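You operate a simulated robot arm through the tools that you are given. There is no shell and no other tool. Be economical: measure what you need, move in short steps, check, and stop when the job is done.

Carry out the task below with a simulated two-armed robot. There is one attempt and no reset: what you move stays moved.

JOB
Move the orange jar to the round table; hold the pink candle steady, switch it on and stand it inside.
Fine: switch it on before it goes in; switch the tall candle on too. Set down upright: what you pick out.

The check looks at the end state, three seconds after you hand in, the way a careful person would. Anything else that was tipped, shoved, dropped, spilled or broken makes it a failure.

ROBOT AND FRAMES
Two 7-joint arms with two-finger parallel grippers on one trunk, on a base that drives. Base frame: it is fixed to the floor where the robot stands at the start and does not move with it; the origin is under the middle of the robot, x ahead of it, y to its left, z up; the surface under the hand at the start is at about z = 440. Readings come in mm, rad, newtons and seconds.
The left shoulder is at the start at [70, 163, 895], the right one opposite. With the tool pointing down near the work surface each hand reaches from about 340 to 860 mm from the robot's upright axis, wherever it stands, measured 20 degrees to its own side. Places, roughly: cream candle button [500, 0, 500]; green candle button [500, 200, 500]; jar [800, 100, 400]; pink candle button [500, -200, 500]; tall candle knob [200, 600, 500]; top of the round table [200, 600, 500]. Payload 3.43 kg a hand.
Tool frame (each hand has its own): the origin (TCP) lies between the finger pads and is the grasp point; the fingertips stand 34 mm ahead of it; z points along the fingers, y is the line along which they close. Largest opening 128 mm; finger width 24, thickness 12; the body of the gripper, 48 by 130 mm, starts 96 mm behind the TCP.
Orientation is that of the tool frame in the base frame, as [roll, pitch, yaw] about the fixed x, y, z axes, in that order (R = Rz(yaw) Ry(pitch) Rx(roll)). With the fingers straight down and closing along the base's y, the tool's x points along the base's -x, its y along +y and its z along -z.

CONTROLS
- The arms move only by the tool arm_command. It takes "left_deltas", "right_deltas" or both (then of equal length, played together; a hand with none holds still); each is a list of rows, each a list of 7 numbers: the turn, a rotation vector about the base's x, y, z in rad, then the shift along the base's x, y, z in cm, then the gripper command, from -1 (fully open) to 1 (shut), values between in proportion. In form: [[ax, ay, az, dx, dy, dz, claw], ...]. A call has 1 to 20 rows; each row is the pose to reach, as a shift and turn from the pose commanded when the call began. Each row takes 0.2 s and may step no farther than 50 mm and 0.15 rad from the row before; otherwise, or with a gripper value out of range, the whole call is refused. A pose out of reach is approached as far as the arm can. The call stops where the force on the tool passes 40 N (or 10 N more than at its start, if that is more) or the arm is blocked; 0.2 s more then pass. The fingers move at their own pace (about 153 mm/s each) and stop on an object; they squeeze with about 28 N. The grip force told is the motor's: it shows also when the fingers shut on nothing. Time passes only in rows, and 0.2 s behind the last, so rows that repeat a pose let the fingers close. The reply holds the time, the measured pose of the TCP, the force on the tool along the base axes, the opening and the grip force, in the units named above and with some noise, with the torque about the TCP (base axes, N m) and any sound that the robot's microphone picked up, and new pictures: "pictures" is both (left out), scene, wrist or none (wrist: the cameras of the hands that moved).
- Cameras (640 x 400 px; columns grow to the right, rows downward): "scene" is now at [127.8, 41.5, 1104.4]; the picture's right is [0.51, -0.86, -0.00], its down [-0.65, -0.38, -0.66] and it looks along [0.57, 0.34, -0.75] (base axes); focal length 231 px, centre (320, 200). "left" rides on the left gripper at [76, 11, -160] in its tool frame; the picture's right is [-0.15, 0.99, 0.00], its down [-0.88, -0.13, -0.46] and it looks along [-0.45, -0.07, 0.89] (tool axes); focal length 234 px, centre (320, 200). "right" rides on the right gripper at [76, -11, -160] in its tool frame; the picture's right is [0.15, 0.99, 0.00], its down [-0.88, 0.13, -0.46] and it looks along [-0.45, 0.07, 0.89] (tool axes); focal length 234 px, centre (320, 200). There is no depth. A picture from a camera that has moved, and an enlarged one, comes with that camera's place and axes in the base frame and with its lens. The place of the scene camera against the robot may be out by one fixed shift of up to 12 mm in any direction.
- move_column(by): slides the trunk up (or, below 0, down) by that many mm; the arms and the scene camera ride with it, the base frame stays. It gives what a move gives, with no picture.
- roll_base(legs): drives the robot by 1 to 6 legs, each [ahead, left, turn to the left] in mm, mm and rad, along the robot's own axes; the way and the turn of a leg run together, so that a leg with both is an arc; at most 1500 mm and 3.142 rad a leg. The arms and the cameras ride along, it lands a little off, and it stops where it bumps. It gives what a move gives, and a new picture of the scene camera.
- pan_tilt(pan, tilt): turns the head with the scene camera to pan (to the left, within 1.501 rad either way) and tilt (down, from -0.506 to 1.204), counted from straight ahead of the robot. It gives what a move gives, and a new picture of the scene camera.
- inspect(camera, box): a new picture of the part [left, top, right, bottom] of that camera's present view, enlarged. It takes no simulated time.
- finish_job(): hands the job in; it is judged then, once.

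Work in short steps. Places have to be worked out from the pictures, the camera data and where the tool is seen: move nearer, look again, correct. Check each grasp and each placing, and mend what went wrong. You have 120 turns and 260 pictures in all, those below and enlarged ones among them. Open the grippers and draw the arms clear of the work before you hand the job in, unless the task says otherwise; then end with one line.

The tools are called as a command line: name --argument value ..., lists and objects as JSON in quotes. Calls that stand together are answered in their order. arm_command: Moves the arms, as the interface text tells. Its arguments: {"type":"object","properties":{"left_deltas":{"type":"array"},"right_deltas":{"type":"array"},"pictures":{"type":"string","enum":["both","scene","wrist","none"]}},"required":[]} The other tools are called the same way: move_column (by) slides the trunk up or down; roll_base (legs) drives the base; pan_tilt (pan, tilt) turns the head that bears the scene camera; inspect (camera, box) takes an enlarged picture of a part of a camera's view; finish_job () hands the job in.

At the start:

```text
t: 0.0
left_tool_pos: [531.1, 339.9, 702.0]
left_tool_rot: [-3.141, 0.001, -3.141]
left_contact_force: [-0.1, 0.4, 0.6]
left_moment: [-0.01, 0.02, 0.03]
left_gripper_width: 128.1
left_finger_force: 0.0
right_tool_pos: [614.7, -182.1, 730.5]
right_tool_rot: [3.14, -0.002, 3.141]
right_contact_force: [0.9, -0.3, 0.4]
right_moment: [-0.02, -0.02, -0.01]
right_gripper_width: 128.1
right_finger_force: 0.0
trunk travel left (down, up): [-375.0, 565.0]
robot x, y, heading: [-2.1, -2.5, 0.001]
head pan, tilt: [0.532, 0.846]
```

scene: 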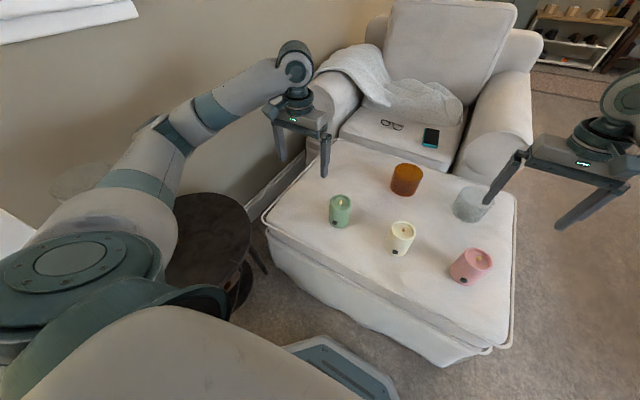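
right: 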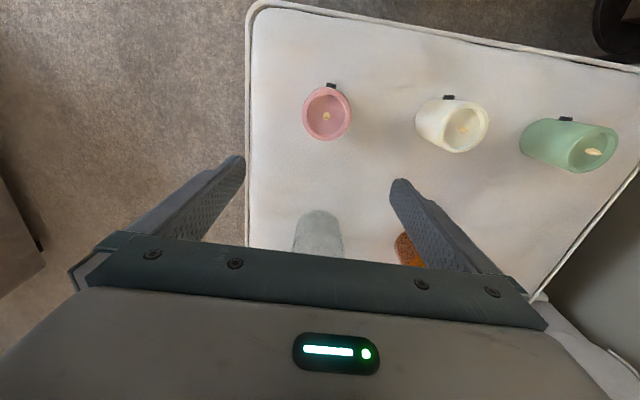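
left: 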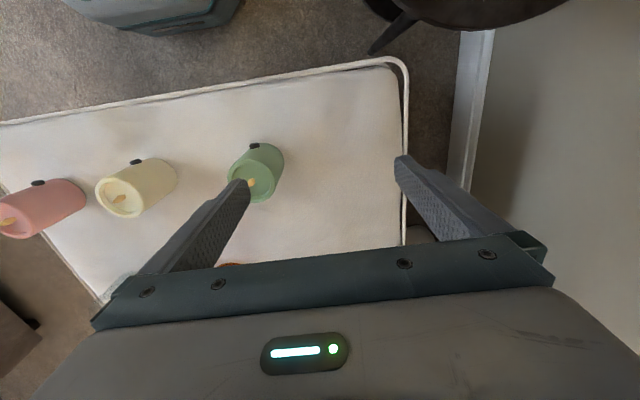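

The pictures show three candles, an orange jar and a clear jar on the ottoman, with the dark round table to the left. I turn the head left to see the round table and the tall candle.

pan_tilt --pan 1.3 --tilt 0.8

inspect --camera "right" --box '[240, 40, 640, 290]'

```text
t: 1.1
left_tool_pos: [531.5, 338.7, 699.7]
left_tool_rot: [3.141, 0.001, -3.14]
left_contact_force: [-0.3, -0.6, -1.2]
left_moment: [0.02, -0.01, -0.03]
left_gripper_width: 127.8
left_finger_force: 0.1
right_tool_pos: [615.8, -182.5, 730.9]
right_tool_rot: [3.142, -0.002, 3.141]
right_contact_force: [0.2, -0.5, -0.1]
right_moment: [0.02, 0.02, 0.01]
right_gripper_width: 128.2
right_finger_force: 0.1
trunk travel left (down, up): [-375.0, 565.0]
robot x, y, heading: [1.6, 0.4, 0.005]
head pan, tilt: [1.3, 0.799]
camera scene: at [81.8, 79.5, 1108.0], right [0.96, -0.27, 0.0], down [-0.19, -0.69, -0.7], along [0.19, 0.67, -0.72], focal length 231 px, centre (320, 200)
```

scene: 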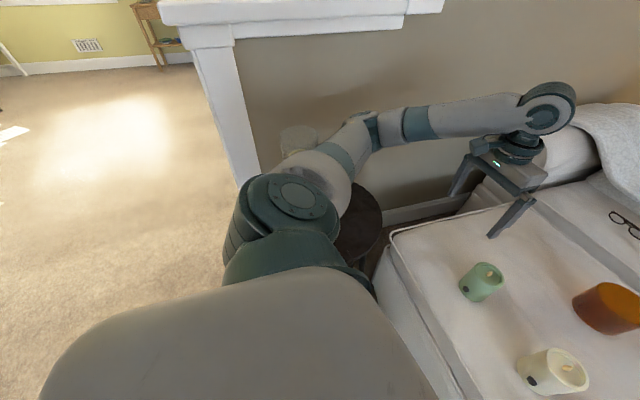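

```text
1.60 times, centred on (440, 165) of right
camera zoom: at [540.0, -192.6, 889.0], right [-0.15, 0.99, 0.0], down [0.88, 0.13, 0.45], along [0.45, 0.07, -0.89], focal length 375 px, centre (128, 256)
```

zoom: 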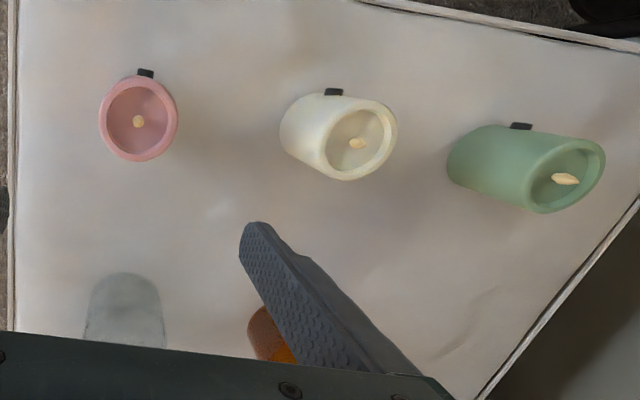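

The arm hides the table. I look back at the jar close up to see whether it holds anything.

pan_tilt --pan 0.3 --tilt 0.75

inspect --camera "scene" --box '[200, 100, 440, 250]'

```text
t: 2.4
left_tool_pos: [531.7, 340.3, 700.8]
left_tool_rot: [3.14, 0.002, 3.14]
left_contact_force: [0.3, -0.3, 1.2]
left_moment: [-0.04, -0.03, 0.02]
left_gripper_width: 128.0
left_finger_force: 0.0
right_tool_pos: [614.5, -182.7, 729.3]
right_tool_rot: [3.141, -0.002, -3.141]
right_contact_force: [0.0, -0.1, 0.4]
right_moment: [-0.04, 0.03, 0.05]
right_gripper_width: 128.1
right_finger_force: 0.0
trunk travel left (down, up): [-375.0, 565.0]
robot x, y, heading: [1.5, -1.3, -0.002]
head pan, tilt: [0.3, 0.75]
camera scene: at [139.3, 26.3, 1112.0], right [0.3, -0.95, 0.0], down [-0.65, -0.2, -0.73], along [0.7, 0.22, -0.68], focal length 231 px, centre (320, 200)
```

scene: 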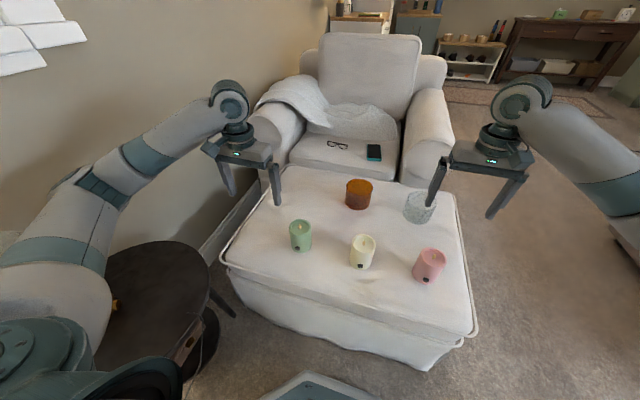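

```text
2.67 times, centred on (320, 175) of scene
camera zoom: at [139.3, 26.3, 1112.0], right [0.3, -0.95, 0.0], down [-0.65, -0.2, -0.73], along [0.7, 0.22, -0.68], focal length 615 px, centre (320, 267)
```

zoom: 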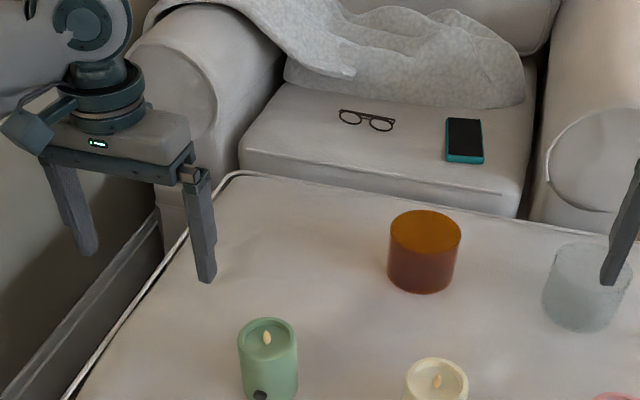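

The jar seems to be at about (835, 80). I bring the left hand's camera above it to look in, high above everything.

arm_command --left_deltas '[[0, 0, 0, 0, 0, 3, -1], [0, 0, 0, 3, -3, 6, -1], [0, 0, 0, 6, -6.5, 6, -1], [0, 0, 0, 9, -10, 6, -1], [0, 0, 0, 12, -13.5, 6, -1], [0, 0, 0, 15, -17, 6, -1], [0, 0, 0, 18, -20.5, 6, -1], [0, 0, 0, 21, -24, 6, -1], [0, 0, 0, 21, -24, 6, -1]]' --pictures "wrist"

pan_tilt --pan 1.2 --tilt 0.9

```text
refused: row 2 steps farther than a row can; nothing moved
```

```text
t: 3.6
left_tool_pos: [531.8, 341.6, 701.6]
left_tool_rot: [-3.14, 0.001, 3.141]
left_contact_force: [0.2, -0.6, -0.8]
left_moment: [0.02, -0.03, 0.0]
left_gripper_width: 128.1
left_finger_force: 0.0
right_tool_pos: [614.4, -182.7, 730.1]
right_tool_rot: [-3.141, -0.001, -3.141]
right_contact_force: [-0.5, -0.4, 0.2]
right_moment: [0.0, 0.0, -0.01]
right_gripper_width: 128.2
right_finger_force: 0.0
trunk travel left (down, up): [-375.0, 565.0]
robot x, y, heading: [2.2, 1.7, 0.003]
head pan, tilt: [1.201, 0.901]
camera scene: at [87.6, 72.1, 1100.1], right [0.93, -0.36, 0.0], down [-0.28, -0.73, -0.62], along [0.22, 0.58, -0.78], focal length 231 px, centre (320, 200)
```

scene: 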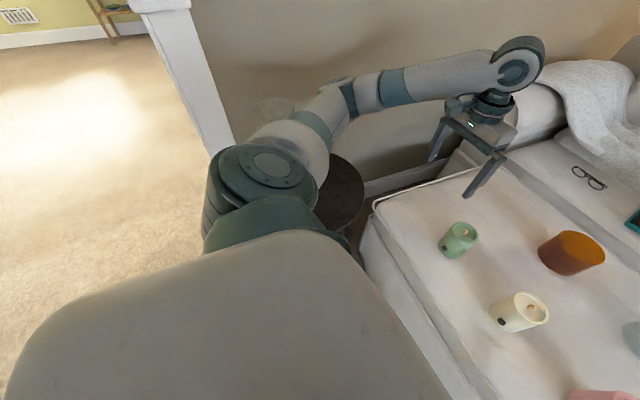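

The step was a bit too long; I repeat it with smaller rows.

arm_command --left_deltas '[[0, 0, 0, 0, 0, 4, -1], [0, 0, 0, 2.5, -3, 6, -1], [0, 0, 0, 5, -6, 6, -1], [0, 0, 0, 7.5, -9, 6, -1], [0, 0, 0, 10, -12, 6, -1], [0, 0, 0, 12.5, -15, 6, -1], [0, 0, 0, 15, -18, 6, -1], [0, 0, 0, 18, -21, 6, -1], [0, 0, 0, 21, -24, 6, -1], [0, 0, 0, 21, -24, 6, -1]]' --pictures "both"

```text
t: 5.8
left_tool_pos: [742.0, 99.8, 760.2]
left_tool_rot: [3.141, 0.001, 3.141]
left_contact_force: [-1.0, -0.1, 0.2]
left_moment: [0.01, 0.02, 0.0]
left_gripper_width: 127.9
left_finger_force: 0.0
right_tool_pos: [615.7, -180.7, 729.5]
right_tool_rot: [-3.141, 0.001, 3.141]
right_contact_force: [-0.1, 0.4, 0.0]
right_moment: [0.04, 0.01, 0.0]
right_gripper_width: 128.1
right_finger_force: 0.1
trunk travel left (down, up): [-375.0, 565.0]
robot x, y, heading: [0.4, -1.7, 0.001]
head pan, tilt: [1.201, 0.901]
camera scene: at [87.4, 72.5, 1100.1], right [0.93, -0.36, 0.0], down [-0.28, -0.73, -0.62], along [0.22, 0.58, -0.78], focal length 231 px, centre (320, 200)
camera left: at [666.5, 109.8, 919.3], right [0.15, 0.99, 0.0], down [0.88, -0.13, 0.46], along [0.45, -0.07, -0.89], focal length 234 px, centre (320, 200)
```

scene: 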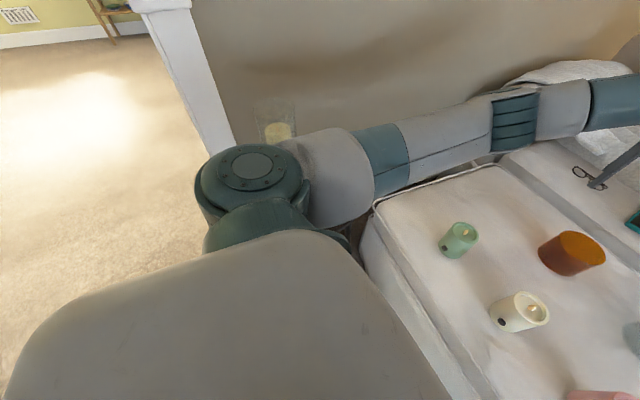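
left: 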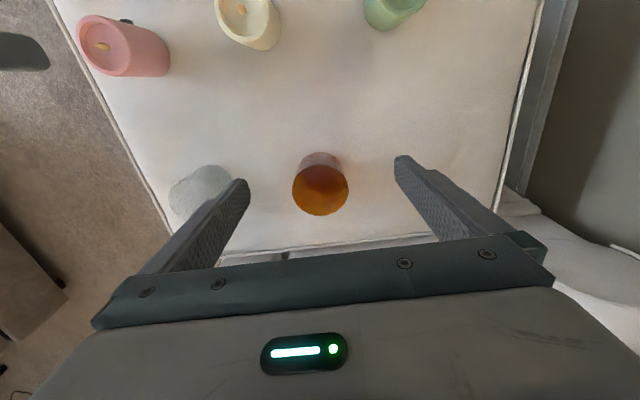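

The jar is open from above. I look closer inside it, and at the glass thing behind the shoulder.

inspect --camera "left" --box '[260, 135, 380, 225]'

inspect --camera "scene" --box '[220, 80, 340, 155]'

inspect --camera "left" --box '[60, 0, 260, 125]'

```text
4.44 times, centred on (320, 180) of left
camera zoom: at [666.5, 109.8, 919.3], right [0.15, 0.99, 0.0], down [0.88, -0.13, 0.46], along [0.45, -0.07, -0.89], focal length 1041 px, centre (320, 289)
```

zoom: 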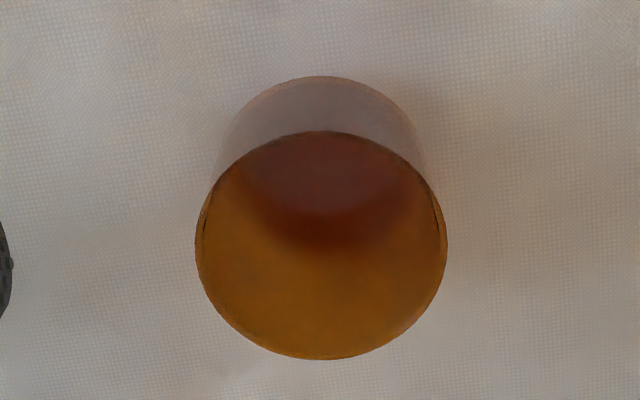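

```text
5.33 times, centred on (280, 118) of scene
camera zoom: at [87.4, 72.5, 1100.1], right [0.93, -0.36, 0.0], down [-0.28, -0.73, -0.62], along [0.22, 0.58, -0.78], focal length 1230 px, centre (533, 640)
```

zoom: 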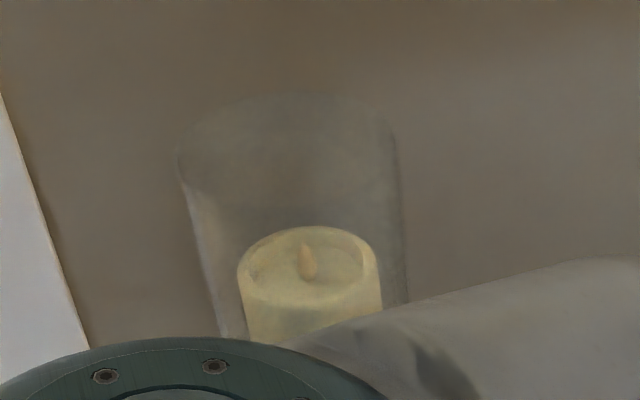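

```text
3.20 times, centred on (160, 62) of left
camera zoom: at [666.5, 109.8, 919.3], right [0.15, 0.99, 0.0], down [0.88, -0.13, 0.46], along [0.45, -0.07, -0.89], focal length 749 px, centre (832, 640)
```

zoom: 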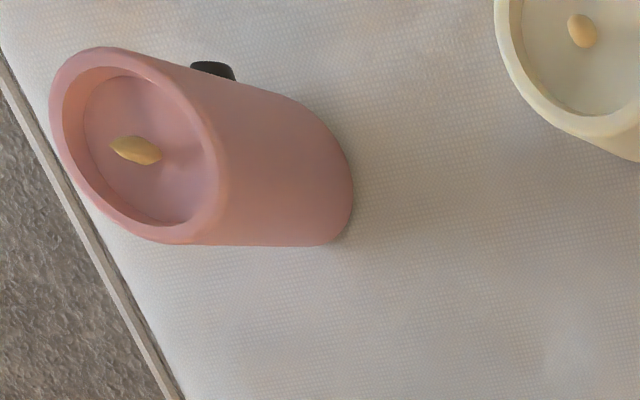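

The jar is empty: 105 mm wide, about 84 high, centred near (846, 81). The pink candle is at (580, -177), with its rim at z 540. I drive straight back so that the round table comes into view.

roll_base --legs '[[-400, 0, 0]]'

pan_tilt --pan 0.8 --tilt 0.6

```text
t: 8.3
left_tool_pos: [342.9, 101.5, 760.9]
left_tool_rot: [3.141, -0.002, -3.139]
left_contact_force: [-1.3, 0.3, 0.4]
left_moment: [-0.01, 0.01, -0.01]
left_gripper_width: 128.4
left_finger_force: 0.1
right_tool_pos: [217.4, -181.3, 730.2]
right_tool_rot: [-3.14, 0.001, -3.14]
right_contact_force: [0.0, 0.2, 0.4]
right_moment: [0.05, 0.01, -0.02]
right_gripper_width: 128.1
right_finger_force: 0.1
trunk travel left (down, up): [-375.0, 565.0]
robot x, y, heading: [-398.5, -6.1, 0.004]
head pan, tilt: [1.201, 0.901]
camera scene: at [-311.3, 71.7, 1100.2], right [0.93, -0.36, 0.0], down [-0.28, -0.73, -0.62], along [0.22, 0.58, -0.78], focal length 231 px, centre (320, 200)
```

scene: 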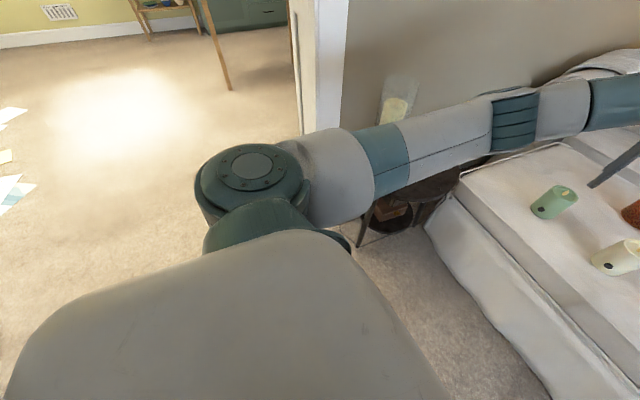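

```text
t: 9.1
left_tool_pos: [344.1, 100.0, 760.6]
left_tool_rot: [3.14, 0.001, -3.139]
left_contact_force: [-1.1, -0.4, 0.1]
left_moment: [0.01, 0.0, -0.02]
left_gripper_width: 128.0
left_finger_force: 0.1
right_tool_pos: [217.6, -182.1, 729.9]
right_tool_rot: [3.141, -0.002, -3.139]
right_contact_force: [0.4, -0.1, -0.5]
right_moment: [0.02, -0.03, 0.01]
right_gripper_width: 128.0
right_finger_force: 0.0
trunk travel left (down, up): [-375.0, 565.0]
robot x, y, heading: [-398.1, -0.6, 0.001]
head pan, tilt: [0.799, 0.6]
camera scene: at [-276.4, 64.8, 1124.9], right [0.72, -0.69, 0.0], down [-0.39, -0.41, -0.82], along [0.57, 0.59, -0.57], focal length 231 px, centre (320, 200)
```

scene: 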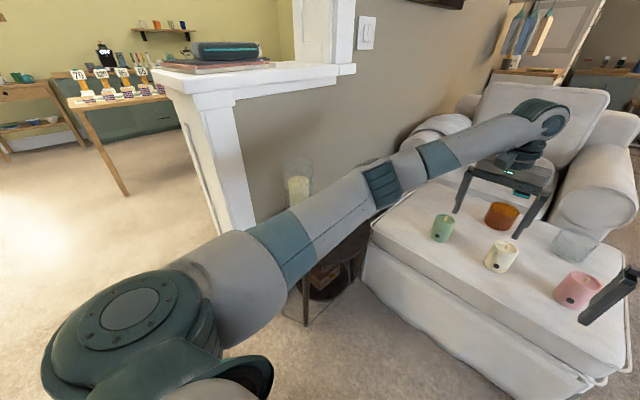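

The arm still hides the table. I draw the left hand back, then turn the base left so that the table is ahead.

arm_command --left_deltas '[[0, 0, 0, -4, 1, 1, -1], [0, 0, 0, -8, 2, 2, -1], [0, 0, 0, -12, 3, 3, -1], [0, 0, 0, -16, 4, 4, -1], [0, 0, 0, -20, 6, 4, -1], [0, 0, 0, -24, 8, 4, -1], [0, 0, 0, -26, 10, 4, -1]]' --pictures "none"

roll_base --legs '[[0, 0, 0.75]]'

pan_tilt --pan 0.1 --tilt 0.6

```text
t: 10.7
left_tool_pos: [82.4, 201.6, 799.8]
left_tool_rot: [-3.141, 0.0, -3.137]
left_contact_force: [-0.3, 0.5, -0.4]
left_moment: [0.02, -0.01, 0.01]
left_gripper_width: 128.3
left_finger_force: 0.2
right_tool_pos: [217.5, -181.1, 730.2]
right_tool_rot: [-3.141, 0.001, -3.138]
right_contact_force: [0.5, -0.8, 0.2]
right_moment: [-0.01, 0.0, -0.01]
right_gripper_width: 127.9
right_finger_force: 0.1
trunk travel left (down, up): [-375.0, 565.0]
robot x, y, heading: [-400.3, -0.4, 0.011]
head pan, tilt: [0.799, 0.6]
```

```text
t: 13.1
left_tool_pos: [-183.6, 474.6, 800.8]
left_tool_rot: [-3.141, 0.0, -2.389]
left_contact_force: [0.2, 0.6, -0.2]
left_moment: [0.02, 0.02, -0.01]
left_gripper_width: 127.9
left_finger_force: 0.1
right_tool_pos: [175.5, 287.4, 730.4]
right_tool_rot: [3.14, -0.001, -2.39]
right_contact_force: [0.6, -1.2, 0.7]
right_moment: [-0.02, -0.02, -0.02]
right_gripper_width: 128.0
right_finger_force: 0.0
trunk travel left (down, up): [-375.0, 565.0]
robot x, y, heading: [-399.0, 3.9, 0.747]
head pan, tilt: [0.799, 0.6]
camera scene: at [-350.1, 123.9, 1124.9], right [1.0, -0.02, 0.0], down [-0.01, -0.57, -0.82], along [0.02, 0.82, -0.57], focal length 231 px, centre (320, 200)
```

scene: 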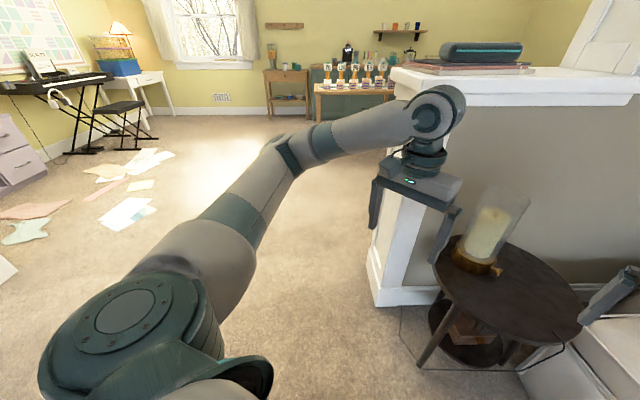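

```text
t: 14.2
left_tool_pos: [-183.4, 475.2, 800.5]
left_tool_rot: [-3.141, 0.0, -2.389]
left_contact_force: [0.0, 0.2, 0.4]
left_moment: [0.0, 0.01, 0.0]
left_gripper_width: 127.8
left_finger_force: 0.0
right_tool_pos: [175.0, 287.9, 729.3]
right_tool_rot: [3.141, -0.002, -2.39]
right_contact_force: [-0.2, 0.1, -0.3]
right_moment: [0.0, -0.01, -0.01]
right_gripper_width: 128.1
right_finger_force: 0.1
trunk travel left (down, up): [-375.0, 565.0]
robot x, y, heading: [-396.8, -2.1, 0.749]
head pan, tilt: [0.099, 0.6]
camera scene: at [-293.3, 101.9, 1124.9], right [0.75, -0.66, 0.0], down [-0.37, -0.43, -0.82], along [0.54, 0.62, -0.57], focal length 231 px, centre (320, 200)
```

scene: 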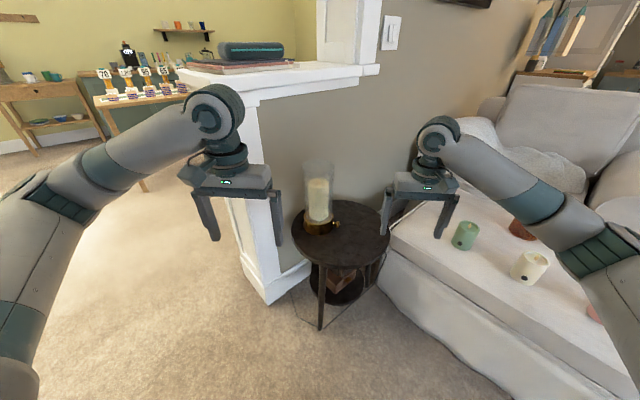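

Now the table and the tall candle are in clear view; I enlarge them.

inspect --camera "scene" --box '[280, 150, 400, 270]'

inspect --camera "scene" --box '[295, 170, 350, 240]'

```text
3.33 times, centred on (340, 210) of scene
camera zoom: at [-293.3, 101.9, 1124.9], right [0.75, -0.66, 0.0], down [-0.37, -0.43, -0.82], along [0.54, 0.62, -0.57], focal length 769 px, centre (253, 167)
```

zoom: 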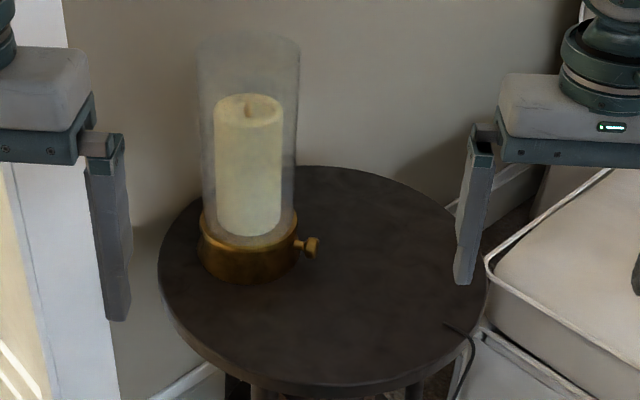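

```text
5.71 times, centred on (322, 205) of scene
camera zoom: at [-293.3, 101.9, 1124.9], right [0.75, -0.66, 0.0], down [-0.37, -0.43, -0.82], along [0.54, 0.62, -0.57], focal length 1318 px, centre (306, 171)
```

zoom: 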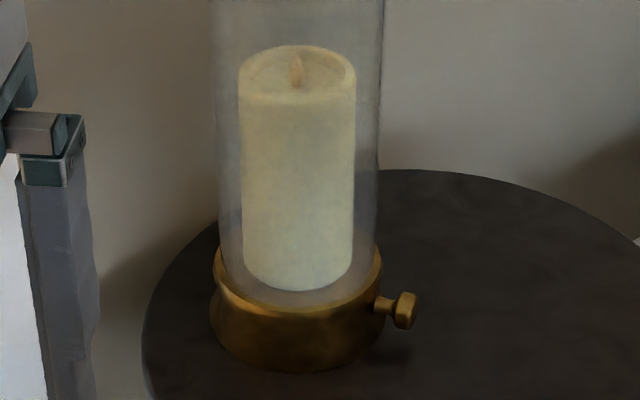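

Tall candle: a brass base at about (163, 632) with a turning knob near (220, 583, 525); its glass reaches up to z 790. I draw the left hand back and drive 200 mm nearer, so that the right hand can turn the knob.

arm_command --left_deltas '[[0, 0, 0, -2.4, -2.3, 0, -1], [0, 0, 0, -4.8, -4.6, 0, -1], [0, 0, 0, -7.2, -6.9, 0, -1], [0, 0, 0, -9.6, -9.2, 0, -1], [0, 0, 0, -11.7, -10.9, 0, -1]]' --pictures "none"

arm_command --right_deltas '[[0, 0, 0.14, 0, 0, 2, -1], [0, 0, 0.28, 0, 0, 4, -1], [0, 0, 0.42, 0, 0, 6, -1], [0, 0, 0.56, 0, 0, 8, -1], [0, 0, 0.7, 0, 0, 8, -1], [0, 0, 0.84, 0, 0, 8, -1], [0, 0, 0.98, 0, 0, 8, -1], [0, 0, 1.12, 0, 0, 8, -1], [0, 0, 1.26, 0, 0, 8, -1], [0, 0, 1.4, 0, 0, 8, -1], [0, 0, 1.54, 0, 0, 8, -1], [0, 0, 1.68, 0, 0, 8, -1], [0, 0, 1.68, 0, 0, 8, -1]]' --pictures "scene"

```text
t: 15.4
left_tool_pos: [-284.4, 377.1, 806.6]
left_tool_rot: [3.141, -0.002, -2.388]
left_contact_force: [0.0, -0.1, 0.1]
left_moment: [0.01, 0.03, -0.02]
left_gripper_width: 127.9
left_finger_force: 0.0
left hand out of reach, approached as far as the arm can: row 5
right_tool_pos: [175.8, 287.2, 729.4]
right_tool_rot: [-3.14, -0.002, -2.389]
right_contact_force: [-0.2, 0.2, -0.8]
right_moment: [0.01, 0.01, 0.03]
right_gripper_width: 128.2
right_finger_force: 0.1
trunk travel left (down, up): [-375.0, 565.0]
robot x, y, heading: [-398.3, -1.1, 0.754]
head pan, tilt: [0.099, 0.6]
```

```text
t: 18.2
left_tool_pos: [-283.2, 376.2, 805.8]
left_tool_rot: [-3.142, 0.0, -2.39]
left_contact_force: [-0.6, 0.5, -0.3]
left_moment: [0.02, 0.0, 0.03]
left_gripper_width: 128.0
left_finger_force: 0.0
right_tool_pos: [175.6, 286.9, 810.3]
right_tool_rot: [3.141, 0.0, -0.707]
right_contact_force: [0.9, -0.5, 0.9]
right_moment: [-0.02, -0.01, 0.02]
right_gripper_width: 128.4
right_finger_force: 0.1
trunk travel left (down, up): [-375.0, 565.0]
robot x, y, heading: [-396.6, -3.3, 0.749]
head pan, tilt: [0.099, 0.6]
camera scene: at [-293.4, 101.9, 1124.9], right [0.75, -0.66, 0.0], down [-0.37, -0.43, -0.82], along [0.54, 0.62, -0.57], focal length 231 px, centre (320, 200)
```

scene: 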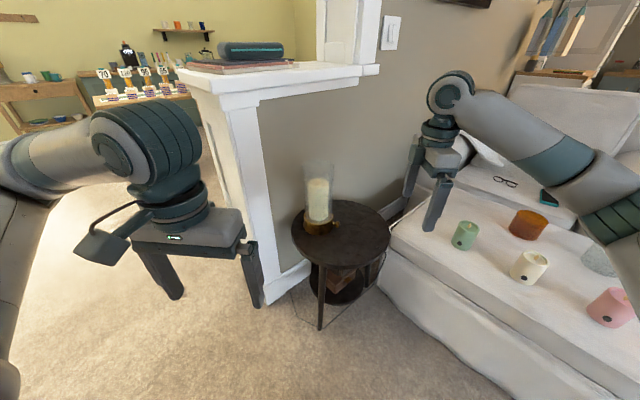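

The right hand turned as wanted. Now I drive 200 mm ahead.

roll_base --legs '[[200, 0, 0]]'

inspect --camera "right" --box '[0, 0, 640, 400]'

```text
t: 19.8
left_tool_pos: [-136.8, 514.1, 805.7]
left_tool_rot: [3.142, -0.004, -2.39]
left_contact_force: [-0.2, 0.0, 0.2]
left_moment: [-0.02, 0.03, -0.06]
left_gripper_width: 128.1
left_finger_force: 0.0
right_tool_pos: [323.3, 425.1, 810.1]
right_tool_rot: [3.139, 0.001, -0.708]
right_contact_force: [-0.6, 0.5, -0.5]
right_moment: [-0.02, 0.0, 0.0]
right_gripper_width: 127.9
right_finger_force: 0.1
trunk travel left (down, up): [-375.0, 565.0]
robot x, y, heading: [-247.3, 135.2, 0.755]
head pan, tilt: [0.099, 0.6]
camera scene: at [-146.1, 239.9, 1124.7], right [0.75, -0.66, 0.0], down [-0.37, -0.43, -0.82], along [0.54, 0.62, -0.57], focal length 231 px, centre (320, 200)
```

scene: 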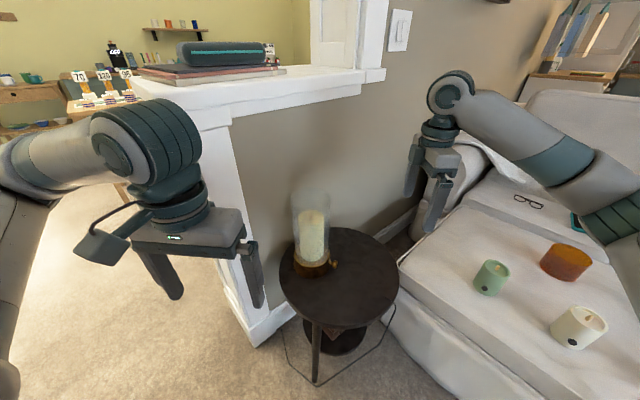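

```text
1.00 times, centred on (320, 200) of right (not enlarged: the box is as wide or as high as the picture)
camera zoom: at [387.7, 385.0, 968.3], right [-0.53, -0.85, 0.0], down [-0.75, 0.47, 0.46], along [-0.39, 0.24, -0.89], focal length 234 px, centre (320, 200)
```

zoom: 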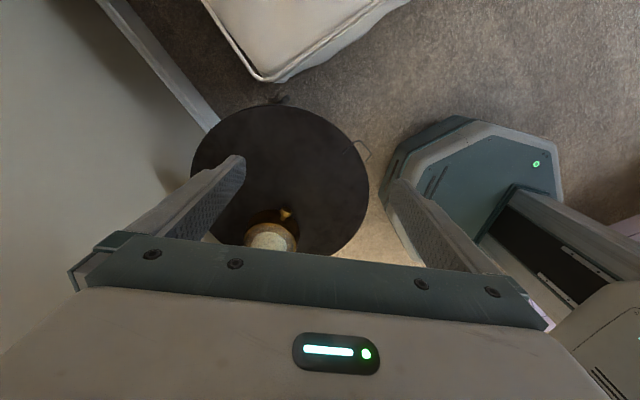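

I enlarge the knob in both cameras to fix its place.

inspect --camera "scene" --box '[280, 180, 360, 290]'

inspect --camera "right" --box '[230, 190, 330, 260]'

```text
3.64 times, centred on (320, 235) of scene
camera zoom: at [-146.1, 239.9, 1124.7], right [0.75, -0.66, 0.0], down [-0.37, -0.43, -0.82], along [0.54, 0.62, -0.57], focal length 839 px, centre (320, 73)
```

zoom: 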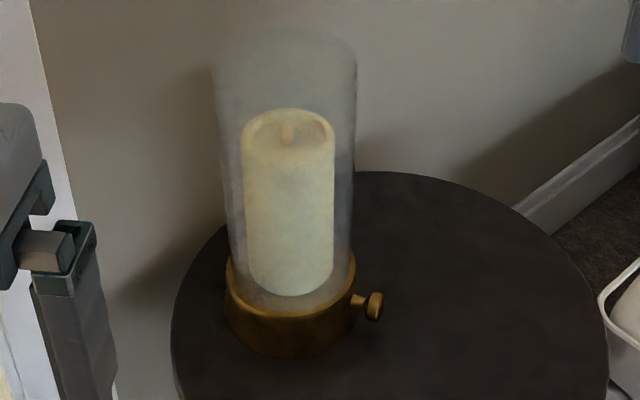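

```text
5.71 times, centred on (280, 225) of right
camera zoom: at [387.7, 385.0, 968.3], right [-0.53, -0.85, 0.0], down [-0.75, 0.47, 0.46], along [-0.39, 0.24, -0.89], focal length 1338 px, centre (549, 57)
```

zoom: 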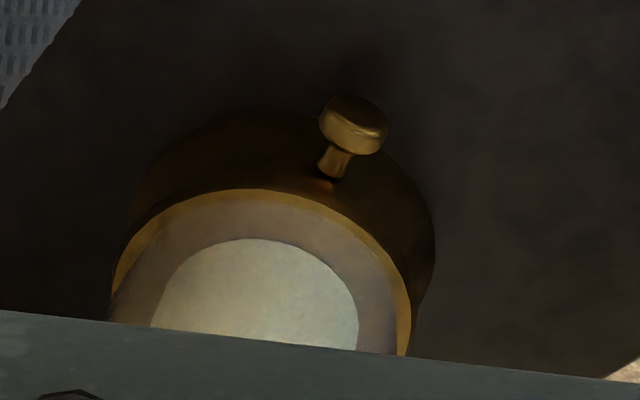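

Both views agree on the knob cap at about (213, 579, 534), with its axis pointing at heading -0.73. I tilt the right hand outward (away from the glass), then lean it towards the robot, while still high up.

arm_command --right_deltas '[[0.0975, 0.114, 0, 0, 0, 0, -1], [0.195, 0.228, 0, 0, 0, 0, -0.5], [0.2925, 0.342, 0, 0, 0, 0, 0], [0.2925, 0.342, 0, 0, 0, 0, 0.3]]' --pictures "none"

arm_command --right_deltas '[[0.09, -0.085, 0, -2, 1, -4, 0.3], [0.18, -0.17, 0, -4, 2, -8, 0.3], [0.27, -0.255, 0, -6, 4, -12, 0.3], [0.365, -0.34, 0, -8, 6, -15, 0.3], [0.365, -0.34, 0, -9.5, 7, -17, 0.3], [0.365, -0.34, 0, -9.5, 7, -17, 0.3]]' --pictures "both"

```text
t: 20.8
left_tool_pos: [-137.2, 514.3, 805.4]
left_tool_rot: [-3.141, -0.001, -2.387]
left_contact_force: [-0.8, -0.8, 0.6]
left_moment: [0.02, -0.02, 0.01]
left_gripper_width: 128.0
left_finger_force: 0.1
right_tool_pos: [321.8, 425.8, 811.4]
right_tool_rot: [3.141, 0.451, -0.709]
right_contact_force: [-0.4, -1.0, 0.9]
right_moment: [-0.01, -0.02, -0.03]
right_gripper_width: 44.7
right_finger_force: 0.1
trunk travel left (down, up): [-375.0, 565.0]
robot x, y, heading: [-251.8, 138.5, 0.757]
head pan, tilt: [0.099, 0.6]
```

```text
t: 22.2
left_tool_pos: [-137.0, 513.8, 806.0]
left_tool_rot: [3.139, -0.002, -2.391]
left_contact_force: [0.5, -0.3, -0.3]
left_moment: [0.0, 0.03, -0.04]
left_gripper_width: 127.8
left_finger_force: 0.1
right_tool_pos: [227.0, 494.8, 639.8]
right_tool_rot: [-2.602, 0.373, -0.488]
right_contact_force: [-0.3, 0.2, -0.8]
right_moment: [0.02, 0.0, 0.04]
right_gripper_width: 44.8
right_finger_force: 0.1
trunk travel left (down, up): [-375.0, 565.0]
robot x, y, heading: [-249.8, 134.6, 0.753]
head pan, tilt: [0.099, 0.6]
camera scene: at [-146.9, 239.1, 1124.9], right [0.75, -0.66, 0.0], down [-0.37, -0.43, -0.82], along [0.54, 0.62, -0.57], focal length 231 px, centre (320, 200)
camera right: at [301.8, 374.9, 743.9], right [-0.44, -0.73, -0.53], down [-0.78, 0.02, 0.62], along [-0.44, 0.69, -0.58], focal length 234 px, centre (320, 200)
```

scene: 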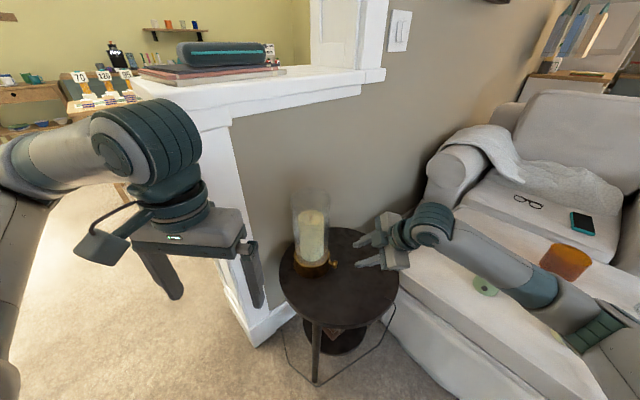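
right: 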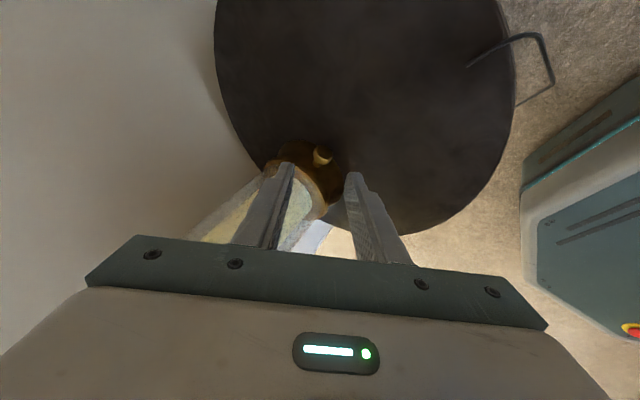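

The knob shows between the fingertips. I enlarge to refine its place.

inspect --camera "right" --box '[250, 120, 390, 220]'

```text
4.00 times, centred on (320, 170) of right
camera zoom: at [301.8, 374.9, 743.9], right [-0.44, -0.73, -0.53], down [-0.78, 0.02, 0.62], along [-0.44, 0.69, -0.58], focal length 937 px, centre (320, 320)
```

zoom: 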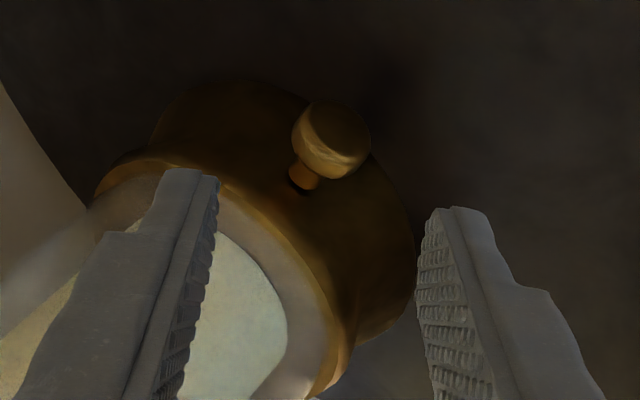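

The cap sits 136 mm ahead, 9 mm off in tool x and 3 mm in y. I move in along the fingers.

arm_command --right_deltas '[[0, 0, 0, -0.66, 0.06, 0.08, 0.3], [0, 0, 0, -0.8, 2.1, -2.6, 0.3], [0, 0, 0, -0.95, 4.5, -5.8, 0.3], [0, 0, 0, -1.0, 5.9, -7.7, 0.3], [0, 0, 0, -1.06, 6.9, -9.0, 0.3], [0, 0, 0, -1.06, 6.9, -9.0, 0.3]]' --pictures "wrist"

inspect --camera "right" --box '[250, 110, 390, 210]'

inspect --camera "scene" --box '[280, 180, 440, 290]'

```text
t: 23.6
left_tool_pos: [-137.5, 515.0, 805.3]
left_tool_rot: [3.141, -0.001, -2.387]
left_contact_force: [0.3, 0.6, 0.2]
left_moment: [0.01, 0.04, -0.01]
left_gripper_width: 128.0
left_finger_force: 0.1
right_tool_pos: [216.0, 563.9, 550.1]
right_tool_rot: [-2.604, 0.372, -0.489]
right_contact_force: [0.2, 0.7, 0.2]
right_moment: [0.01, 0.0, 0.02]
right_gripper_width: 44.9
right_finger_force: 0.1
trunk travel left (down, up): [-375.0, 565.0]
robot x, y, heading: [-252.7, 136.4, 0.754]
head pan, tilt: [0.099, 0.6]
camera right: at [290.9, 443.0, 654.3], right [-0.44, -0.73, -0.53], down [-0.78, 0.02, 0.62], along [-0.44, 0.69, -0.58], focal length 234 px, centre (320, 200)
```

right: 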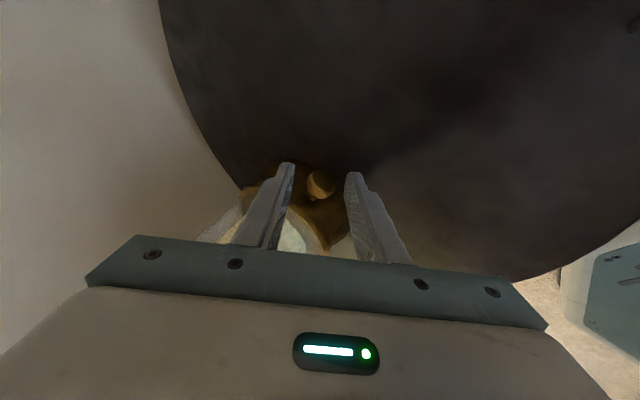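

```text
4.00 times, centred on (320, 160) of right
camera zoom: at [290.9, 443.0, 654.3], right [-0.44, -0.73, -0.53], down [-0.78, 0.02, 0.62], along [-0.44, 0.69, -0.58], focal length 937 px, centre (320, 360)
```

zoom: 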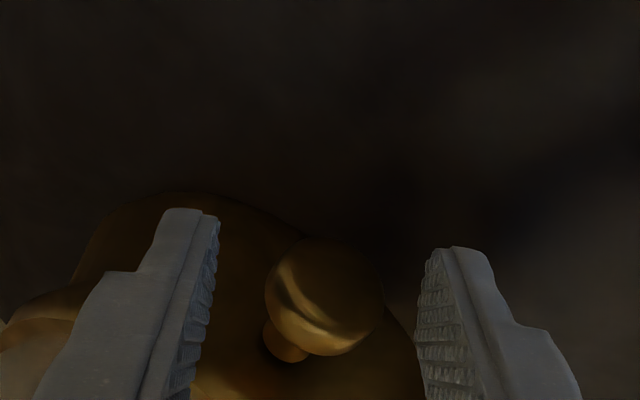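

```text
3.64 times, centred on (360, 235) of scene
camera zoom: at [-146.9, 239.2, 1124.9], right [0.75, -0.66, 0.0], down [-0.37, -0.43, -0.82], along [0.54, 0.62, -0.57], focal length 839 px, centre (174, 73)
```

zoom: 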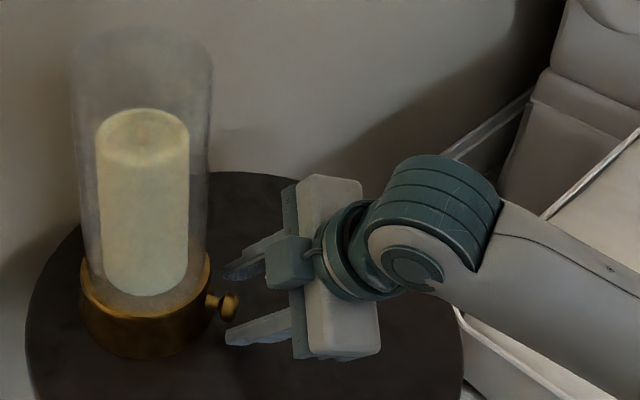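

The cap lies centred between the fingers. I close the gripper on it.

arm_command --right_deltas '[[0, 0, 0, 0, 0, 0, 0.6], [0, 0, 0, 0, 0, 0, 0.8], [0, 0, 0, 0, 0, 0, 1], [0, 0, 0, 0, 0, 0, 1]]' --pictures "wrist"

```text
t: 24.6
left_tool_pos: [-137.1, 513.2, 805.2]
left_tool_rot: [-3.141, -0.001, -2.387]
left_contact_force: [-0.8, -0.4, 0.4]
left_moment: [0.03, 0.01, 0.0]
left_gripper_width: 127.8
left_finger_force: 0.0
right_tool_pos: [216.1, 563.6, 549.4]
right_tool_rot: [-2.604, 0.372, -0.49]
right_contact_force: [-1.6, -2.4, 0.1]
right_moment: [-0.06, 0.07, 0.28]
right_gripper_width: 25.0
right_finger_force: 27.7
trunk travel left (down, up): [-375.0, 565.0]
robot x, y, heading: [-252.6, 136.9, 0.753]
head pan, tilt: [0.099, 0.6]
camera right: at [290.8, 442.9, 654.0], right [-0.44, -0.73, -0.52], down [-0.78, 0.03, 0.62], along [-0.44, 0.69, -0.58], focal length 234 px, centre (320, 200)
```

right: 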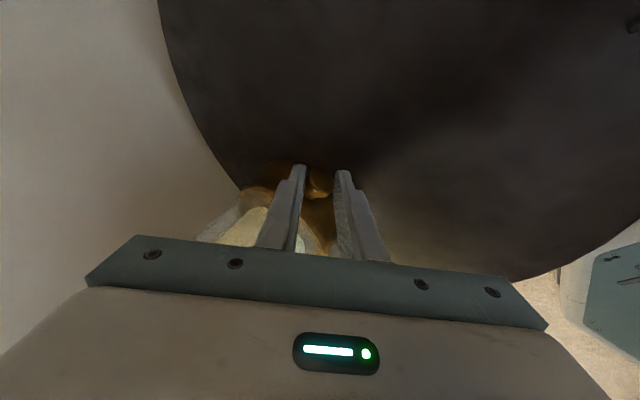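

The grip holds the cap (25 mm). I turn it clockwise about its own axis, up to 0.9 rad, and listen.

arm_command --right_deltas '[[-0.108, 0.1035, 0, 0.18, 0.19, 0.11, 1], [-0.216, 0.207, 0, 0.37, 0.39, 0.17, 1], [-0.324, 0.3105, 0, 0.57, 0.59, 0.2, 1], [-0.432, 0.414, 0, 0.76, 0.8, 0.18, 1], [-0.54, 0.5175, 0, 0.95, 0.99, 0.12, 1], [-0.648, 0.621, 0, 1.14, 1.19, 0.02, 1], [-0.648, 0.621, 0, 1.14, 1.19, 0.02, 1]]' --pictures "both"

inspect --camera "scene" --box '[280, 180, 440, 290]'

```text
t: 26.2
left_tool_pos: [-137.4, 515.0, 806.1]
left_tool_rot: [-3.141, -0.002, -2.391]
left_contact_force: [-0.2, -0.5, 0.3]
left_moment: [-0.03, -0.01, 0.01]
left_gripper_width: 128.1
left_finger_force: 0.0
right_tool_pos: [227.9, 575.3, 550.5]
right_tool_rot: [2.697, 0.44, -0.906]
right_contact_force: [2.9, 3.4, 0.0]
right_moment: [0.43, 0.1, -0.33]
right_gripper_width: 24.9
right_finger_force: 28.0
trunk travel left (down, up): [-375.0, 565.0]
robot x, y, heading: [-249.9, 133.3, 0.754]
head pan, tilt: [0.099, 0.6]
camera scene: at [-146.6, 239.6, 1124.8], right [0.75, -0.66, 0.0], down [-0.37, -0.43, -0.82], along [0.54, 0.62, -0.57], focal length 231 px, centre (320, 200)
camera right: at [369.2, 524.5, 643.4], right [-0.51, -0.8, 0.32], down [-0.31, 0.52, 0.8], along [-0.8, 0.31, -0.51], focal length 234 px, centre (320, 200)
```

scene: 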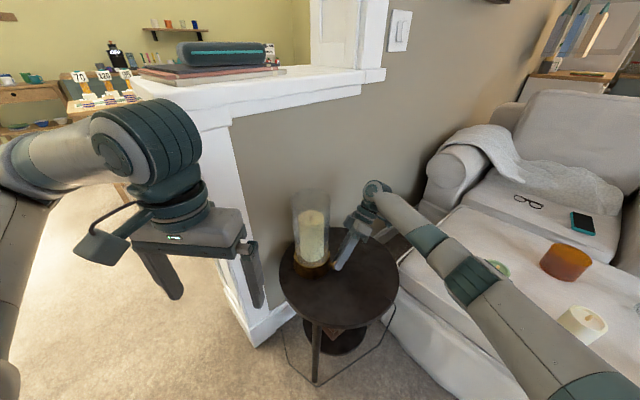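
right: 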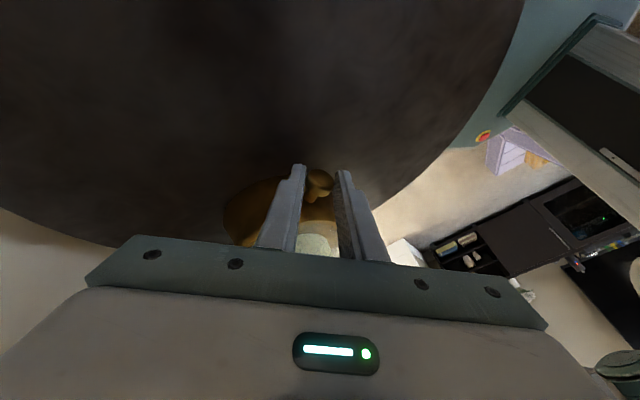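

```text
3.64 times, centred on (360, 235) of scene
camera zoom: at [-146.6, 239.6, 1124.8], right [0.75, -0.66, 0.0], down [-0.37, -0.43, -0.82], along [0.54, 0.62, -0.57], focal length 839 px, centre (174, 73)
```

zoom: 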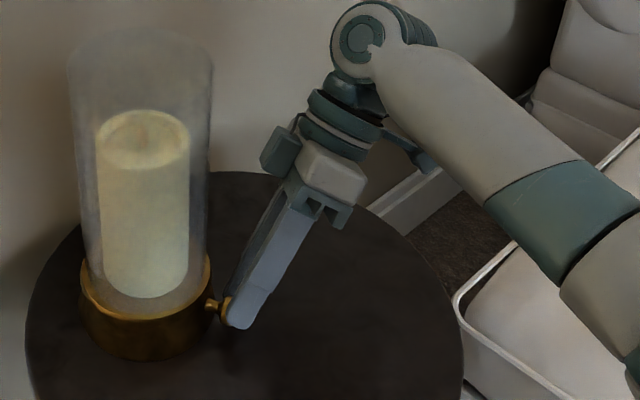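

There is no light or sound yet. I turn a little further clockwise, watching the torque.

arm_command --right_deltas '[[-0.108, 0.1035, 0, 0.16, 0.18, -0.14, 1], [-0.216, 0.207, 0, 0.32, 0.34, -0.32, 1], [-0.216, 0.207, 0, 0.32, 0.34, -0.32, 1]]' --pictures "none"

inspect --camera "scene" --box '[280, 180, 440, 290]'

inspect --camera "right" --box '[270, 140, 370, 215]'

```text
t: 27.0
left_tool_pos: [-135.9, 513.7, 806.7]
left_tool_rot: [3.141, -0.005, -2.39]
left_contact_force: [-0.1, 0.1, 0.4]
left_moment: [-0.01, -0.01, -0.03]
left_gripper_width: 127.8
left_finger_force: 0.3
right_tool_pos: [230.1, 578.2, 545.6]
right_tool_rot: [2.376, 0.376, -1.03]
right_contact_force: [-1.4, -1.0, -5.9]
right_moment: [-0.04, -0.11, 0.25]
right_gripper_width: 25.0
right_finger_force: 28.0
trunk travel left (down, up): [-375.0, 565.0]
robot x, y, heading: [-249.3, 135.3, 0.753]
head pan, tilt: [0.099, 0.6]
```

```text
3.64 times, centred on (360, 235) of scene
camera zoom: at [-145.8, 239.3, 1124.7], right [0.75, -0.66, 0.0], down [-0.37, -0.43, -0.82], along [0.54, 0.62, -0.57], focal length 839 px, centre (174, 73)
```

zoom: 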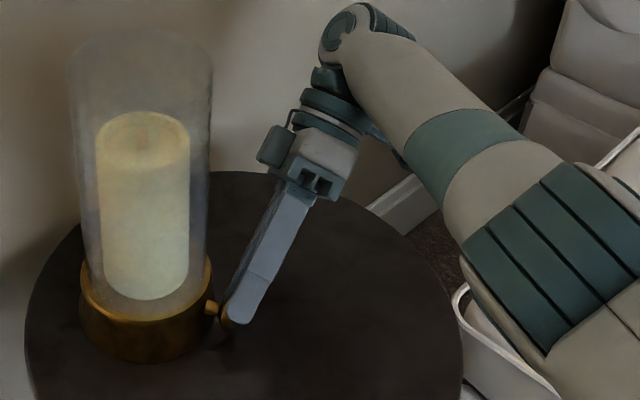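

```text
5.33 times, centred on (320, 178) of right
camera zoom: at [389.5, 545.6, 617.3], right [-0.41, -0.7, 0.58], down [-0.15, 0.68, 0.71], along [-0.9, 0.21, -0.39], focal length 1249 px, centre (320, 320)
```

zoom: 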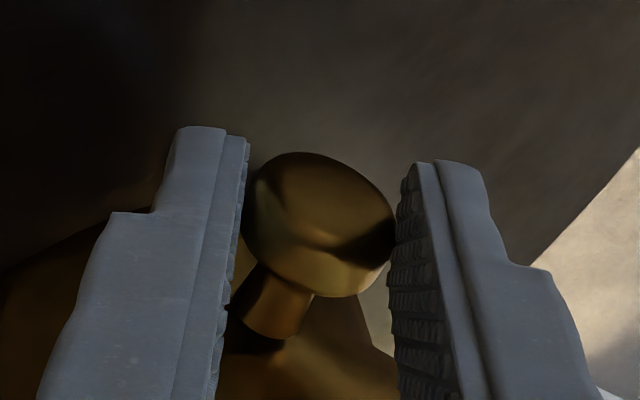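

Nothing happened clockwise. I turn the other way, back past the starting angle.

arm_command --right_deltas '[[0.108, -0.1035, 0, -0.16, -0.16, 0.18, 1], [0.216, -0.207, 0, -0.32, -0.34, 0.32, 1], [0.324, -0.3105, 0, -0.51, -0.54, 0.42, 1], [0.432, -0.414, 0, -0.7, -0.73, 0.48, 1], [0.54, -0.5175, 0, -0.89, -0.94, 0.5, 1], [0.648, -0.621, 0, -1.09, -1.14, 0.47, 1], [0.756, -0.7245, 0, -1.28, -1.34, 0.41, 1], [0.864, -0.828, 0, -1.46, -1.53, 0.3, 1], [0.972, -0.9315, 0, -1.63, -1.7, 0.155, 1], [1.08, -1.035, 0, -1.78, -1.86, -0.02, 1], [1.188, -1.1385, 0, -1.91, -2.0, -0.23, 1], [1.188, -1.1385, 0, -1.91, -2.0, -0.23, 1]]' --pictures "none"

inspect --camera "scene" --box '[280, 180, 440, 290]'

inspect --camera "right" --box '[270, 140, 370, 215]'

```text
t: 29.6
left_tool_pos: [-136.9, 514.4, 806.6]
left_tool_rot: [-3.14, -0.002, -2.388]
left_contact_force: [-0.2, 0.2, 0.4]
left_moment: [0.04, 0.01, -0.01]
left_gripper_width: 127.8
left_finger_force: 0.1
right_tool_pos: [211.5, 556.9, 543.6]
right_tool_rot: [-2.16, 0.219, -0.357]
right_contact_force: [-1.8, -2.5, -3.6]
right_moment: [-0.08, 0.32, 0.44]
right_gripper_width: 25.1
right_finger_force: 28.1
trunk travel left (down, up): [-375.0, 565.0]
robot x, y, heading: [-254.7, 135.9, 0.749]
head pan, tilt: [0.099, 0.6]
```

```text
3.64 times, centred on (360, 235) of scene
camera zoom: at [-146.7, 239.3, 1124.9], right [0.75, -0.66, 0.0], down [-0.37, -0.43, -0.82], along [0.54, 0.62, -0.57], focal length 839 px, centre (174, 73)
```

zoom: 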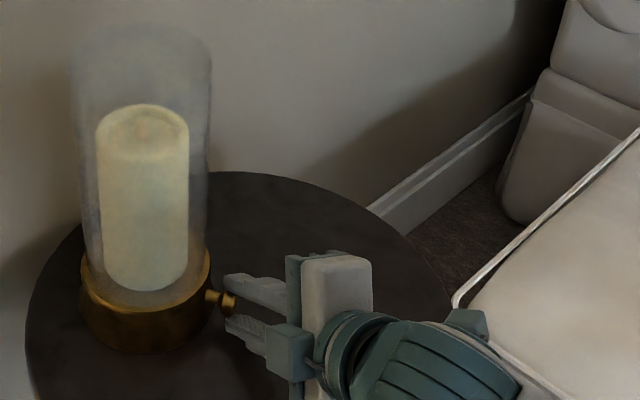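

```text
5.33 times, centred on (320, 178) of right
camera zoom: at [257.1, 407.1, 622.8], right [-0.23, -0.5, -0.83], down [-0.93, -0.13, 0.33], along [-0.28, 0.85, -0.44], focal length 1249 px, centre (320, 320)
```

zoom: 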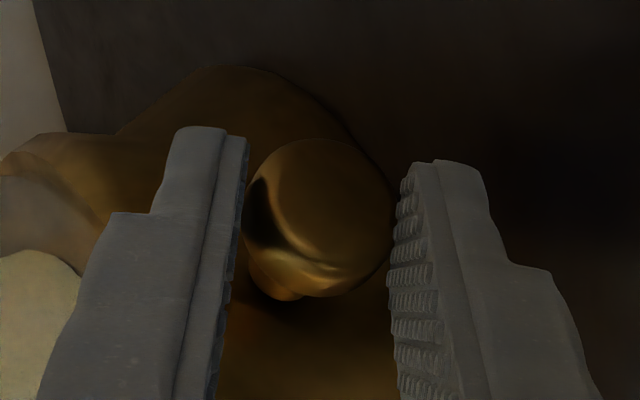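

I look closely at the candle for a glow and for whether the lamp has shifted.

inspect --camera "scene" --box '[285, 185, 345, 285]'

```text
4.00 times, centred on (315, 235) of scene
camera zoom: at [-146.7, 239.3, 1124.9], right [0.75, -0.66, 0.0], down [-0.37, -0.43, -0.82], along [0.54, 0.62, -0.57], focal length 922 px, centre (340, 60)
```

zoom: 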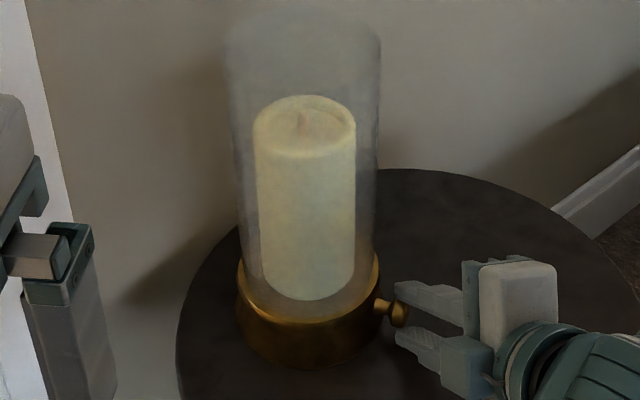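

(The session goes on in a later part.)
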